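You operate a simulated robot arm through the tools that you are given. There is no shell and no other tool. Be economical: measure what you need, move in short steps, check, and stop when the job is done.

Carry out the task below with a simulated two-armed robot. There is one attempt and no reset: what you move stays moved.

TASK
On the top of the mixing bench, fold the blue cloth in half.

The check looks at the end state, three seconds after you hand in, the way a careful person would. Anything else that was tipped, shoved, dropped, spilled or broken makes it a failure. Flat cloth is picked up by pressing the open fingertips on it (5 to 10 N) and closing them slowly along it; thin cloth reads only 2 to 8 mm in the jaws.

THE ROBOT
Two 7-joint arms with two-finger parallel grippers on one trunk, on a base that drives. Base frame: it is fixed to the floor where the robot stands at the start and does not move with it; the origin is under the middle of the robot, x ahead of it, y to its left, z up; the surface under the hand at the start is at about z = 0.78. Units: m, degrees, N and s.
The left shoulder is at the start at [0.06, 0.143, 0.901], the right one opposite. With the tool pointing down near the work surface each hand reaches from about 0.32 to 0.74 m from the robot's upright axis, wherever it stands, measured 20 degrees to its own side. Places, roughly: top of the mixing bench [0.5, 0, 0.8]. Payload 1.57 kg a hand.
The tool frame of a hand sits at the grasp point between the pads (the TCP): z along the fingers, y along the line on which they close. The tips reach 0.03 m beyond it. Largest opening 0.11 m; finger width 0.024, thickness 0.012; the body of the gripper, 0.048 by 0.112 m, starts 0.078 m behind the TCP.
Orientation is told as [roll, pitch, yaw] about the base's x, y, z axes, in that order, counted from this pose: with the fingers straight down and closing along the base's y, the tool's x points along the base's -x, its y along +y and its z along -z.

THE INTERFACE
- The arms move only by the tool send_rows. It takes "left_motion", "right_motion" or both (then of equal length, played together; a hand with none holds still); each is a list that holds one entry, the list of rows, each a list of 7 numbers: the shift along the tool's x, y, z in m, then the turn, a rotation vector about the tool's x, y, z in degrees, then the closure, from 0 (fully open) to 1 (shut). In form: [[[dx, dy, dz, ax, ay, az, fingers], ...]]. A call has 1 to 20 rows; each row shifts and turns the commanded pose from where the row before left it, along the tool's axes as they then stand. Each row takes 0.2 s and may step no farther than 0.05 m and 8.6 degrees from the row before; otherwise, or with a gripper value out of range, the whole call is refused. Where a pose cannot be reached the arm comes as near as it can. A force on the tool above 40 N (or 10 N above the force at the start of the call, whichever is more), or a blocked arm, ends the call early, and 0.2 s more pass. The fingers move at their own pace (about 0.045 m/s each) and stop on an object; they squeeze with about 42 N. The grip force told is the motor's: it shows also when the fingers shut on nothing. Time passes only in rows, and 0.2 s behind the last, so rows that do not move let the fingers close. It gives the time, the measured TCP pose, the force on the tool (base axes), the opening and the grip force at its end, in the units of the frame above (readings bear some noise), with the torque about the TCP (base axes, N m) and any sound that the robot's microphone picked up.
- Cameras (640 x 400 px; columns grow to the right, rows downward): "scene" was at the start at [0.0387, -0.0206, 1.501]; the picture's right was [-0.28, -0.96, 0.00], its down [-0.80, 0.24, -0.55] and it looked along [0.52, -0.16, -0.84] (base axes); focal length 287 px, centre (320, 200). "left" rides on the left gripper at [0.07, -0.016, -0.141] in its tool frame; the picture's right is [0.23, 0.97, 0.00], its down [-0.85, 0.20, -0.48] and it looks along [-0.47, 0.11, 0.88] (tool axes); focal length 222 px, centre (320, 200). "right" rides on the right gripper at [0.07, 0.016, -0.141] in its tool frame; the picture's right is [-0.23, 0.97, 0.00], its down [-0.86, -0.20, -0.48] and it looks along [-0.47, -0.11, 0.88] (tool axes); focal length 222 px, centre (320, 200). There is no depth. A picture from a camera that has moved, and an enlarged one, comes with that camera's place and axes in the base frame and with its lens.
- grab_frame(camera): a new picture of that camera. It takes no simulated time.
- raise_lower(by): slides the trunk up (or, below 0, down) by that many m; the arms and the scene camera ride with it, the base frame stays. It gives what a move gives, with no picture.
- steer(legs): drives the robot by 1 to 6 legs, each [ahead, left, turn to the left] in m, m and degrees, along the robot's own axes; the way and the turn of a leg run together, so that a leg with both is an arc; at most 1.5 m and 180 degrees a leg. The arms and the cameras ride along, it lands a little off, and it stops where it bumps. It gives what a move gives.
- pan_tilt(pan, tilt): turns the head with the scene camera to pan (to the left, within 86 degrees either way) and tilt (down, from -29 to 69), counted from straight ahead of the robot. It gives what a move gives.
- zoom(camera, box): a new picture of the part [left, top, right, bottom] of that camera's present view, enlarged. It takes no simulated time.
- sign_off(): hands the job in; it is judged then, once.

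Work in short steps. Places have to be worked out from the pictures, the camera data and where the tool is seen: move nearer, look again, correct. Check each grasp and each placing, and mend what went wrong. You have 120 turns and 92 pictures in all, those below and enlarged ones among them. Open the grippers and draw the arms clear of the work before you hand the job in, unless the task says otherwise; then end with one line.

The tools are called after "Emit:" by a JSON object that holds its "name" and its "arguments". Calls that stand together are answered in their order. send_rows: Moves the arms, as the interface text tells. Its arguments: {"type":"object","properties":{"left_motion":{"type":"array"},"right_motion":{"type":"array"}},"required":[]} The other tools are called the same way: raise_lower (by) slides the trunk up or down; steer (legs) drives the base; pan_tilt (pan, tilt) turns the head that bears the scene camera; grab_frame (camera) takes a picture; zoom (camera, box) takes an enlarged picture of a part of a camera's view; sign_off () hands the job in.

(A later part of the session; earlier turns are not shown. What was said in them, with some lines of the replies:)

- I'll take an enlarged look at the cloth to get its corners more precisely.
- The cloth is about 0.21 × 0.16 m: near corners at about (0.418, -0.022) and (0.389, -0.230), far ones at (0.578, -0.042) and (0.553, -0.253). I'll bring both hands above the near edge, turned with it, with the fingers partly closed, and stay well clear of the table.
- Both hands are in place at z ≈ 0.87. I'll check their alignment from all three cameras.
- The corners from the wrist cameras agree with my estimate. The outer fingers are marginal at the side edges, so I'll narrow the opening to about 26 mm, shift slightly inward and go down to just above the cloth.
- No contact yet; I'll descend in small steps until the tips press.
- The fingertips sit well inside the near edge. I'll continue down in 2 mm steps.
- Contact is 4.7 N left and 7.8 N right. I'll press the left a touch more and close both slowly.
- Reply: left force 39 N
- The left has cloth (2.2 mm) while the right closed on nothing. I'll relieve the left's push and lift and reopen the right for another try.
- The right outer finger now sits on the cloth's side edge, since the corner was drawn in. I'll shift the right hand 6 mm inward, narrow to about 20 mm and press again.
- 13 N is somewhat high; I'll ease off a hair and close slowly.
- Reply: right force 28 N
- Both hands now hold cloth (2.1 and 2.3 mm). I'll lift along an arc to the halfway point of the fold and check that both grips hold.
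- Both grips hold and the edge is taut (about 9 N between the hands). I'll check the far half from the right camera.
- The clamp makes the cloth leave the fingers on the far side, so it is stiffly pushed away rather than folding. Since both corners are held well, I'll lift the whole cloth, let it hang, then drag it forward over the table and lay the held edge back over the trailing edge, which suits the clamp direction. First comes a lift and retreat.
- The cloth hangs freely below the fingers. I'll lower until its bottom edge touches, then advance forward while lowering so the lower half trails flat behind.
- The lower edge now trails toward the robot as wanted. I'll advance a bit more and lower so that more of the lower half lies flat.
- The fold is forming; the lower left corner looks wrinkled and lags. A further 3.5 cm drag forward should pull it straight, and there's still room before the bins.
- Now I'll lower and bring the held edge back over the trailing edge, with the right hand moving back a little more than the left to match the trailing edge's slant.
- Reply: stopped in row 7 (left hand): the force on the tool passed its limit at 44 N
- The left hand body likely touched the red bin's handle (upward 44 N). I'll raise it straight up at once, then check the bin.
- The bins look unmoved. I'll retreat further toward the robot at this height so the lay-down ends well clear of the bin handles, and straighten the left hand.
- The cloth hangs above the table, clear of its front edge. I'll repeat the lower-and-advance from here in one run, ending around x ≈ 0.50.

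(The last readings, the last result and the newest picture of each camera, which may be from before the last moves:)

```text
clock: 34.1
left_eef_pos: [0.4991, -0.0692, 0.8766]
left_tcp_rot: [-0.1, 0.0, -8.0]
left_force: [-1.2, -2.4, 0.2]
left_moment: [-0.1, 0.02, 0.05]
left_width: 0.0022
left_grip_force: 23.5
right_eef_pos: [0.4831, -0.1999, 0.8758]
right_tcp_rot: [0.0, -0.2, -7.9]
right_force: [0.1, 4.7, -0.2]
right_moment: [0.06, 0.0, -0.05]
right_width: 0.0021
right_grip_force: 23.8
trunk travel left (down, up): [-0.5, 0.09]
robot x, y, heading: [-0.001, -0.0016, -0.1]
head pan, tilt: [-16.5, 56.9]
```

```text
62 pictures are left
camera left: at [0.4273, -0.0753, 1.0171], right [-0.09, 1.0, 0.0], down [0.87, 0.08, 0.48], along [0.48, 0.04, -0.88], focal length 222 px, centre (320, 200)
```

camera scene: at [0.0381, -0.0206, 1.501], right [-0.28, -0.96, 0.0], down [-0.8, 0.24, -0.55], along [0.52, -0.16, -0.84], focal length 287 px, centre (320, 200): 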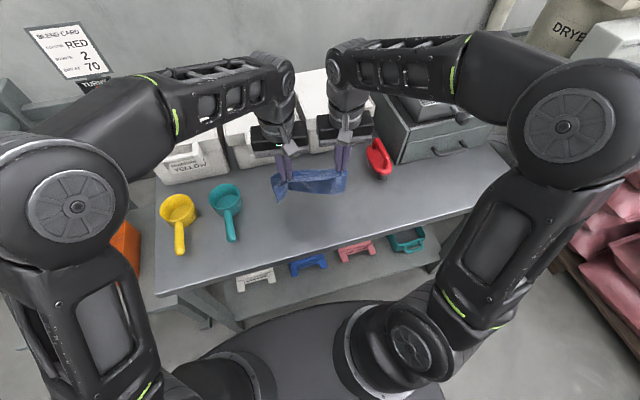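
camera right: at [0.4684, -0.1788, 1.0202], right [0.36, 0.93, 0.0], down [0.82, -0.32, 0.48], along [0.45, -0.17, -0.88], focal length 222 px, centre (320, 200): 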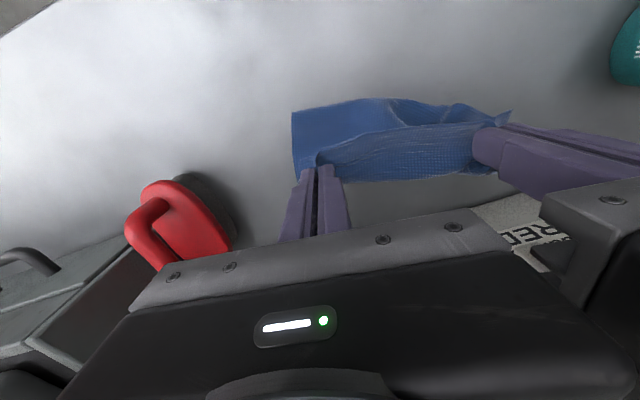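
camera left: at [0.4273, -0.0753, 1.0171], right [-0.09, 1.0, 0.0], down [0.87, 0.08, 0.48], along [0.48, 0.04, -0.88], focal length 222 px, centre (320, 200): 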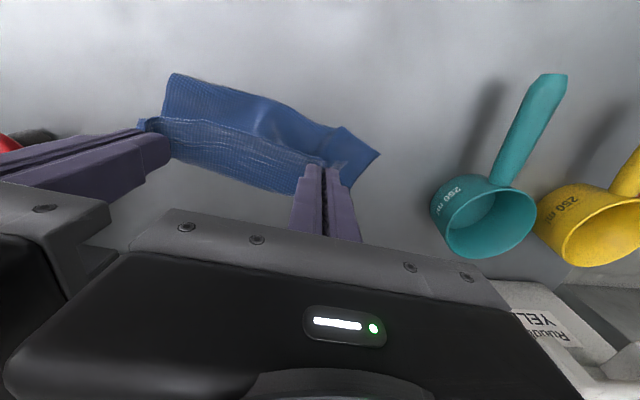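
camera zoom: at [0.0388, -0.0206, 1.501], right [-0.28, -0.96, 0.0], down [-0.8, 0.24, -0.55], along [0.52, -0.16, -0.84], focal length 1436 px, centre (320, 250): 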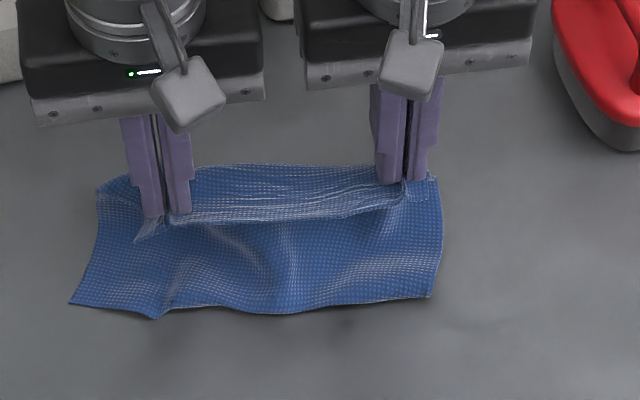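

The lower half trails nicely; its edge runs from about (0.491, -0.008) to (0.435, -0.211), slightly turned relative to the hands. I'll lower with the hands turning about 6°, shifting slightly left and bringing the right hand back more.

Emit:
{"name": "send_rows", "arguments": {"left_motion": [[[0.001, 0.0017, 0.006, 0, 0, 0.75, 1], [0.001, 0.0017, 0.006, 0, 0, 0.75, 1], [0.001, 0.0017, 0.006, 0, 0, 0.75, 1], [0.001, 0.0017, 0.006, 0, 0, 0.75, 1], [0.001, 0.0017, 0.006, 0, 0, 0.75, 1], [0.001, 0.0017, 0.006, 0, 0, 0.75, 1], [0.001, 0.0017, 0.006, 0, 0, 0.75, 1], [0.001, 0.0017, 0.006, 0, 0, 0.75, 1], [0, 0, 0, 0, 0, 0, 1]]], "right_motion": [[[0.0036, 0.0018, 0.006, 0, 0, 0.75, 1], [0.0036, 0.0018, 0.006, 0, 0, 0.75, 1], [0.0036, 0.0018, 0.006, 0, 0, 0.75, 1], [0.0036, 0.0018, 0.006, 0, 0, 0.75, 1], [0.0036, 0.0018, 0.006, 0, 0, 0.75, 1], [0.0036, 0.0018, 0.006, 0, 0, 0.75, 1], [0.0036, 0.0018, 0.006, 0, 0, 0.75, 1], [0.0036, 0.0018, 0.006, 0, 0, 0.75, 1], [0, 0, 0, 0, 0, 0, 1]]]}}

Emit:
{"name": "zoom", "arguments": {"camera": "scene", "box": [256, 150, 384, 230]}}

Emit:
{"name": "grab_frame", "arguments": {"camera": "left"}}

```text
clock: 36.1
left_eef_pos: [0.4943, -0.0532, 0.829]
left_tcp_rot: [-0.1, 0.1, -13.9]
left_force: [-0.5, -1.7, -0.3]
left_moment: [-0.05, 0.04, 0.07]
left_width: 0.0021
left_grip_force: 24.2
right_eef_pos: [0.4578, -0.1795, 0.8259]
right_tcp_rot: [0.1, 0.1, -14.0]
right_force: [0.7, 1.6, 0.8]
right_moment: [0.08, -0.01, -0.02]
right_width: 0.0018
right_grip_force: 23.4
trunk travel left (down, up): [-0.5, 0.09]
robot x, y, heading: [0.0002, -0.0007, 0.1]
head pan, tilt: [-16.5, 56.9]
```

```text
5.00 times, centred on (320, 190) of scene
camera zoom: at [0.0389, -0.0207, 1.501], right [-0.28, -0.96, 0.0], down [-0.8, 0.24, -0.55], along [0.52, -0.16, -0.84], focal length 1436 px, centre (320, 250)
```

zoom: 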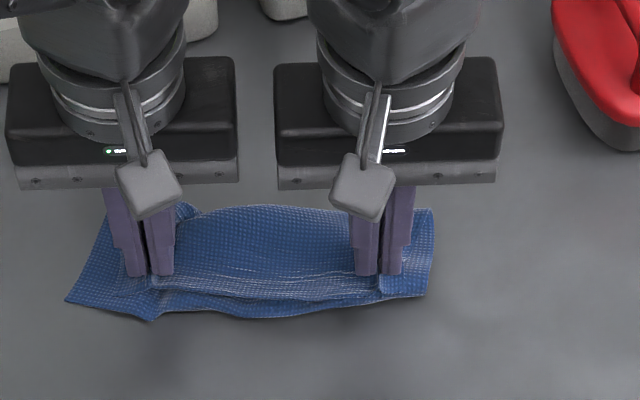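

```text
60 pictures are left
camera left: at [0.4219, -0.0529, 0.9695], right [0.01, 1.0, 0.0], down [0.88, -0.01, 0.48], along [0.48, -0.01, -0.88], focal length 222 px, centre (320, 200)
```

left: 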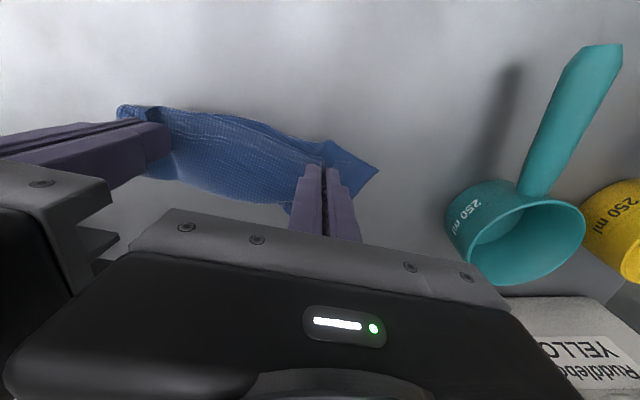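

Almost aligned; the left side of the lower layer still shows by about 1 cm. I'll go lower while moving the left hand a bit further back and both slightly to the left.

Emit:
{"name": "send_rows", "arguments": {"left_motion": [[[0.0025, 0.0015, 0.003, 0, 0, 0, 1], [0.0025, 0.0015, 0.003, 0, 0, 0, 1], [0.0025, 0.0015, 0.003, 0, 0, 0, 1], [0.0025, 0.0015, 0.003, 0, 0, 0, 1], [0, 0, 0.001, 0, 0, 0, 1], [0, 0, 0, 0, 0, 0, 1]]], "right_motion": [[[0.0008, 0.0015, 0.003, 0, 0, 0, 1], [0.0008, 0.0015, 0.003, 0, 0, 0, 1], [0.0008, 0.0015, 0.002, 0, 0, 0, 1], [0.0008, 0.0015, 0.002, 0, 0, 0, 1], [0, 0, 0.001, 0, 0, 0, 1], [0, 0, 0, 0, 0, 0, 1]]]}}

Emit:
{"name": "zoom", "arguments": {"camera": "scene", "box": [256, 150, 384, 230]}}

```text
clock: 37.5
left_eef_pos: [0.4849, -0.0459, 0.8164]
left_tcp_rot: [0.0, 0.0, -13.8]
left_force: [0.0, -2.9, 0.5]
left_moment: [-0.09, 0.03, 0.07]
left_width: 0.0023
left_grip_force: 23.7
right_eef_pos: [0.4555, -0.1734, 0.8163]
right_tcp_rot: [0.1, 0.0, -14.0]
right_force: [0.9, 2.9, 1.0]
right_moment: [0.06, 0.03, -0.04]
right_width: 0.0018
right_grip_force: 23.4
trunk travel left (down, up): [-0.5, 0.09]
robot x, y, heading: [0.0025, 0.0029, 0.1]
head pan, tilt: [-16.5, 56.9]
```

```text
5.00 times, centred on (320, 190) of scene
camera zoom: at [0.0388, -0.0206, 1.501], right [-0.28, -0.96, 0.0], down [-0.8, 0.24, -0.55], along [0.52, -0.16, -0.84], focal length 1436 px, centre (320, 250)
```

zoom: 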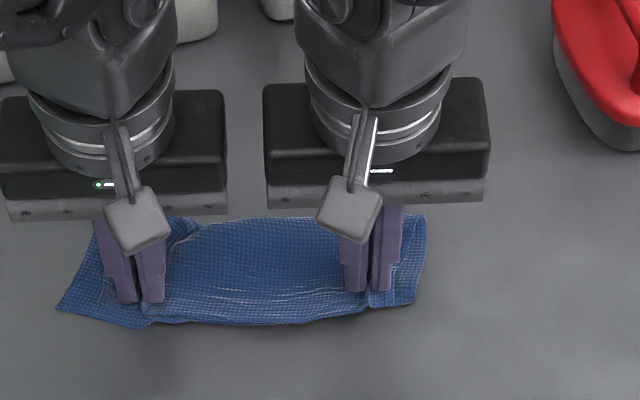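

The edges are now nearly aligned. I'll open both grippers slowly at this height, to about 30 mm so the pinched corners can relax outward.

Emit:
{"name": "send_rows", "arguments": {"left_motion": [[[0, 0, 0, 0, 0, 0, 0.96], [0, 0, 0, 0, 0, 0, 0.92], [0, 0, 0, 0, 0, 0, 0.88], [0, 0, 0, 0, 0, 0, 0.84], [0, 0, 0, 0, 0, 0, 0.8], [0, 0, 0, 0, 0, 0, 0.76], [0, 0, 0, 0, 0, 0, 0.72], [0, 0, 0, 0, 0, 0, 0.72]]], "right_motion": [[[0, 0, 0, 0, 0, 0, 0.96], [0, 0, 0, 0, 0, 0, 0.92], [0, 0, 0, 0, 0, 0, 0.88], [0, 0, 0, 0, 0, 0, 0.84], [0, 0, 0, 0, 0, 0, 0.8], [0, 0, 0, 0, 0, 0, 0.76], [0, 0, 0, 0, 0, 0, 0.72], [0, 0, 0, 0, 0, 0, 0.72]]]}}

Emit:
{"name": "zoom", "arguments": {"camera": "scene", "box": [256, 150, 384, 230]}}

```text
clock: 39.3
left_eef_pos: [0.4864, -0.0451, 0.8163]
left_tcp_rot: [0.0, 0.1, -13.9]
left_force: [-0.2, -0.8, 0.2]
left_moment: [0.02, 0.04, -0.02]
left_width: 0.0308
left_grip_force: 0.1
right_eef_pos: [0.4552, -0.1725, 0.8158]
right_tcp_rot: [0.0, 0.1, -14.0]
right_force: [-1.1, -0.2, 0.4]
right_moment: [0.01, 0.0, 0.02]
right_width: 0.0307
right_grip_force: 0.1
trunk travel left (down, up): [-0.5, 0.09]
robot x, y, heading: [-0.001, -0.0, 0.0]
head pan, tilt: [-16.5, 56.9]
```

```text
5.00 times, centred on (320, 190) of scene
camera zoom: at [0.039, -0.0206, 1.501], right [-0.28, -0.96, 0.0], down [-0.8, 0.24, -0.55], along [0.52, -0.16, -0.84], focal length 1436 px, centre (320, 250)
```

zoom: 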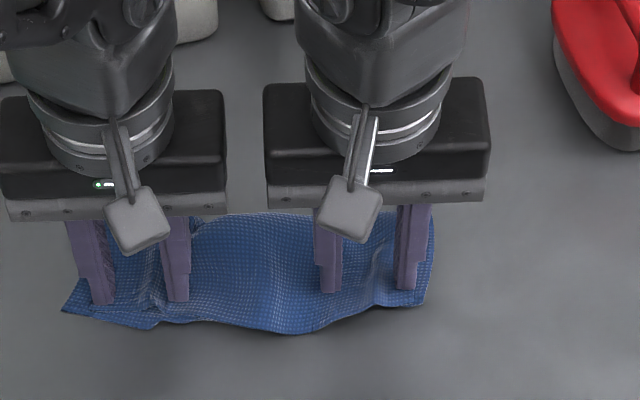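

Released, with the cloth staying folded. I'll lift both hands straight up, then spread them apart for a clear look.

Emit:
{"name": "send_rows", "arguments": {"left_motion": [[[0, 0, -0.01, 0, 0, 0, 0.72], [0, 0, -0.015, 0, 0, 0, 0.72], [0, 0, -0.02, 0, 0, 0, 0.72], [0, 0, -0.02, 0, 0, 0, 0.72], [0, 0, -0.02, 0, 0, 0, 0.72], [0, 0, -0.02, 0, 0, 0, 0.72], [0, 0.02, -0.01, 0, 0, 0, 0.72], [0, 0.025, 0, 0, 0, 0, 0.72], [0, 0.03, 0, 0, 0, 0, 0.72], [0, 0.03, 0, 0, 0, 0, 0.72], [0, 0.03, 0, 0, 0, 0, 0.72]]], "right_motion": [[[0, 0, -0.01, 0, 0, 0, 0.72], [0, 0, -0.015, 0, 0, 0, 0.72], [0, 0, -0.02, 0, 0, 0, 0.72], [0, 0, -0.02, 0, 0, 0, 0.72], [0, 0, -0.02, 0, 0, 0, 0.72], [0, 0, -0.02, 0, 0, 0, 0.72], [0, -0.02, -0.01, 0, 0, 0, 0.72], [0, -0.025, 0, 0, 0, 0, 0.72], [0, -0.03, 0, 0, 0, 0, 0.72], [0, -0.03, 0, 0, 0, 0, 0.72], [0, -0.03, 0, 0, 0, 0, 0.72]]]}}

Emit:
{"name": "zoom", "arguments": {"camera": "scene", "box": [256, 150, 384, 230]}}

Emit:
{"name": "grab_frame", "arguments": {"camera": "left"}}

Emit:
{"name": "grab_frame", "arguments": {"camera": "right"}}

```text
clock: 41.7
left_eef_pos: [0.5166, 0.0865, 0.9305]
left_tcp_rot: [-0.1, 0.1, -13.8]
left_force: [0.3, -0.7, 0.7]
left_moment: [-0.03, 0.0, 0.02]
left_width: 0.0308
left_grip_force: 0.3
right_eef_pos: [0.4248, -0.304, 0.9306]
right_tcp_rot: [0.0, -0.2, -14.1]
right_force: [0.1, -0.5, 0.1]
right_moment: [-0.02, 0.03, -0.01]
right_width: 0.0308
right_grip_force: 0.1
trunk travel left (down, up): [-0.5, 0.09]
robot x, y, heading: [-0.0014, -0.002, -0.2]
head pan, tilt: [-16.5, 56.9]
```

```text
5.00 times, centred on (320, 190) of scene
camera zoom: at [0.0389, -0.0205, 1.501], right [-0.28, -0.96, 0.0], down [-0.8, 0.24, -0.55], along [0.52, -0.16, -0.84], focal length 1436 px, centre (320, 250)
```

zoom: 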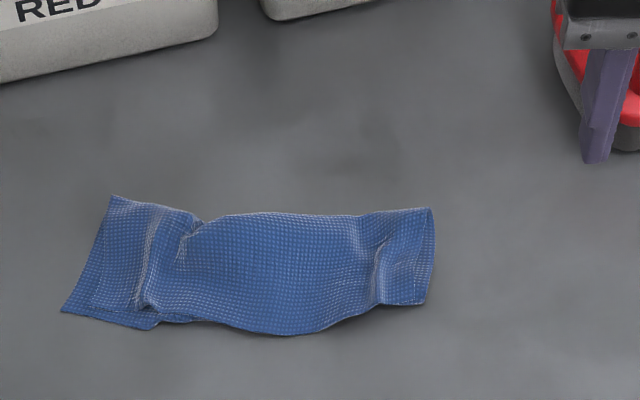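

```text
56 pictures are left
camera left: at [0.4456, 0.0871, 1.0718], right [0.01, 1.0, 0.0], down [0.88, -0.01, 0.48], along [0.48, -0.01, -0.88], focal length 222 px, centre (320, 200)
```

left: 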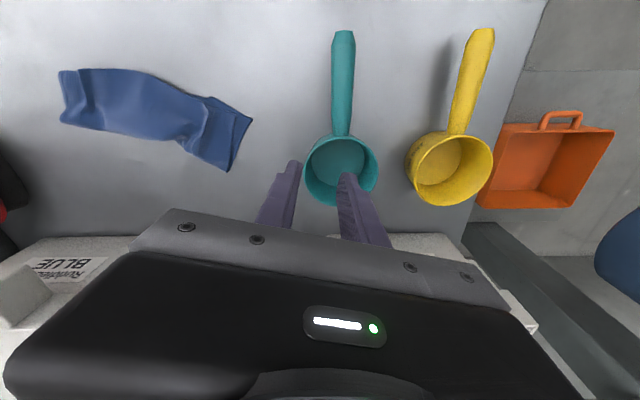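

```text
55 pictures are left
camera right: at [0.3607, -0.2713, 1.0727], right [0.46, 0.89, 0.0], down [0.78, -0.4, 0.48], along [0.43, -0.22, -0.88], focal length 222 px, centre (320, 200)
```

right: 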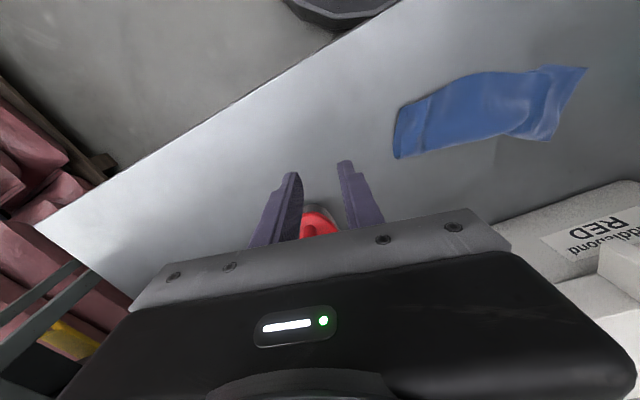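

The cloth is folded in half, with leftover pinch ridges near both ends. I'll look closer to decide whether to smooth them.

Emit:
{"name": "zoom", "arguments": {"camera": "scene", "box": [264, 182, 312, 222]}}

Emit:
{"name": "zoom", "arguments": {"camera": "left", "box": [40, 50, 264, 190]}}

```text
10.00 times, centred on (288, 202) of scene
camera zoom: at [0.0389, -0.0205, 1.501], right [-0.28, -0.96, 0.0], down [-0.8, 0.24, -0.55], along [0.52, -0.16, -0.84], focal length 2872 px, centre (640, 180)
```

zoom: 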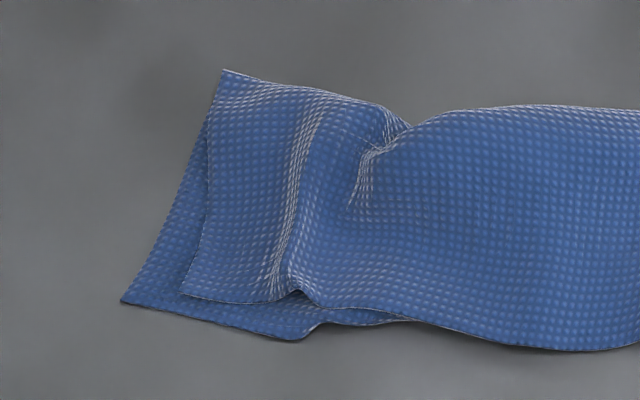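

```text
2.86 times, centred on (152, 120) of left
camera zoom: at [0.4456, 0.0871, 1.0718], right [0.01, 1.0, 0.0], down [0.88, -0.01, 0.48], along [0.48, -0.01, -0.88], focal length 635 px, centre (800, 429)
```

zoom: 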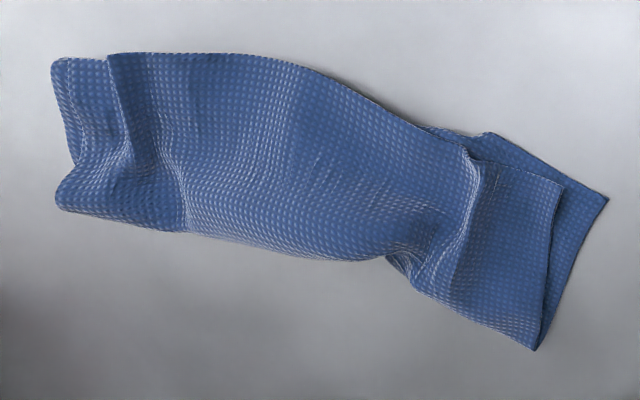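

The layers match within about 1 cm and the cloth lies neatly folded in half, so I'll leave it rather than risk disturbing it. I'll raise and fully open both hands away from the work, then check the rest of the scene.

Emit:
{"name": "send_rows", "arguments": {"left_motion": [[[0, 0.0, -0.02, 0, 0, 0, 0.6], [0, 0.01, -0.02, 0, 0, 0, 0.3], [0, 0.01, -0.02, 0, 0, 0, 0], [0, 0.02, -0.02, 0, 0, 0, 0], [0, 0.02, -0.01, 0, 0, 0, 0], [0, 0, 0, 0, 0, 0, 0], [0, 0, 0, 0, 0, 0, 0]]], "right_motion": [[[0, 0, -0.02, 0, 0, 0, 0.6], [0, -0.01, -0.02, 0, 0, 0, 0.3], [0, -0.01, -0.02, 0, 0, 0, 0], [0, -0.01, -0.02, 0, 0, 0, 0], [0, -0.01, -0.01, 0, 0, 0, 0], [0, 0, 0, 0, 0, 0, 0], [0, 0, 0, 0, 0, 0, 0]]]}}

Emit:
{"name": "grab_frame", "arguments": {"camera": "scene"}}

Emit:
{"name": "zoom", "arguments": {"camera": "scene", "box": [220, 110, 412, 230]}}

```text
clock: 43.3
left_eef_pos: [0.5329, 0.1457, 1.0212]
left_tcp_rot: [-0.1, 0.0, -13.8]
left_force: [0.1, -0.4, -0.3]
left_moment: [0.02, -0.01, -0.02]
left_width: 0.1102
left_grip_force: 0.0
right_eef_pos: [0.4138, -0.3433, 1.0216]
right_tcp_rot: [-0.1, -0.1, -14.0]
right_force: [0.0, -0.5, -1.2]
right_moment: [0.01, 0.0, 0.03]
right_width: 0.1099
right_grip_force: 0.1
trunk travel left (down, up): [-0.5, 0.09]
robot x, y, heading: [0.001, 0.0021, 0.0]
head pan, tilt: [-16.5, 56.9]
```

```text
52 pictures are left
camera scene: at [0.0389, -0.0206, 1.501], right [-0.28, -0.96, 0.0], down [-0.8, 0.24, -0.55], along [0.52, -0.16, -0.84], focal length 287 px, centre (320, 200)
```

scene: 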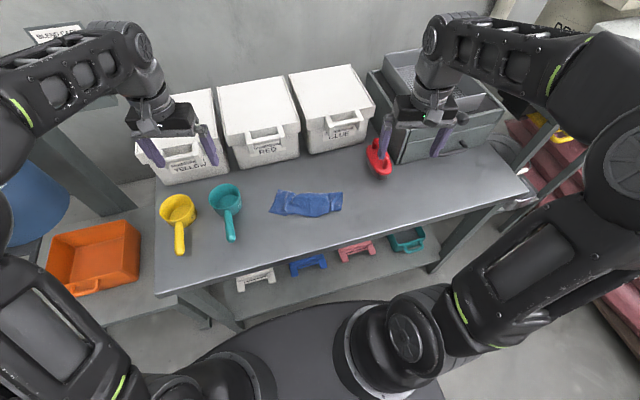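

```text
3.33 times, centred on (316, 170) of scene
camera zoom: at [0.0389, -0.0206, 1.501], right [-0.28, -0.96, 0.0], down [-0.8, 0.24, -0.55], along [0.52, -0.16, -0.84], focal length 958 px, centre (333, 300)
```

zoom: 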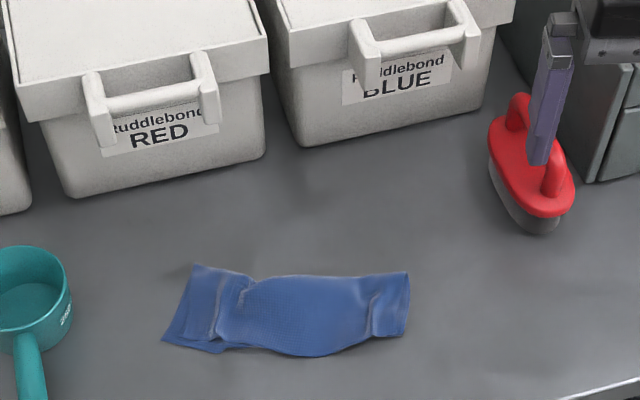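

The bins, scoops and red brush are exactly where they were, the cloth is folded in half, and the hands are open and clear. I'm handing in.

Emit:
{"name": "sign_off", "arguments": {}}

```text
The job is handed in.
```

The blue cloth lies folded in half on the mixing bench. The two layers match within about 1 cm, with slight pinch ridges left near both ends. During the fold the left hand pressed on something, most likely the red bin's handle (44 N). In the last pictures the bins, scoops and red brush look unmoved, and both hands are open and clear.
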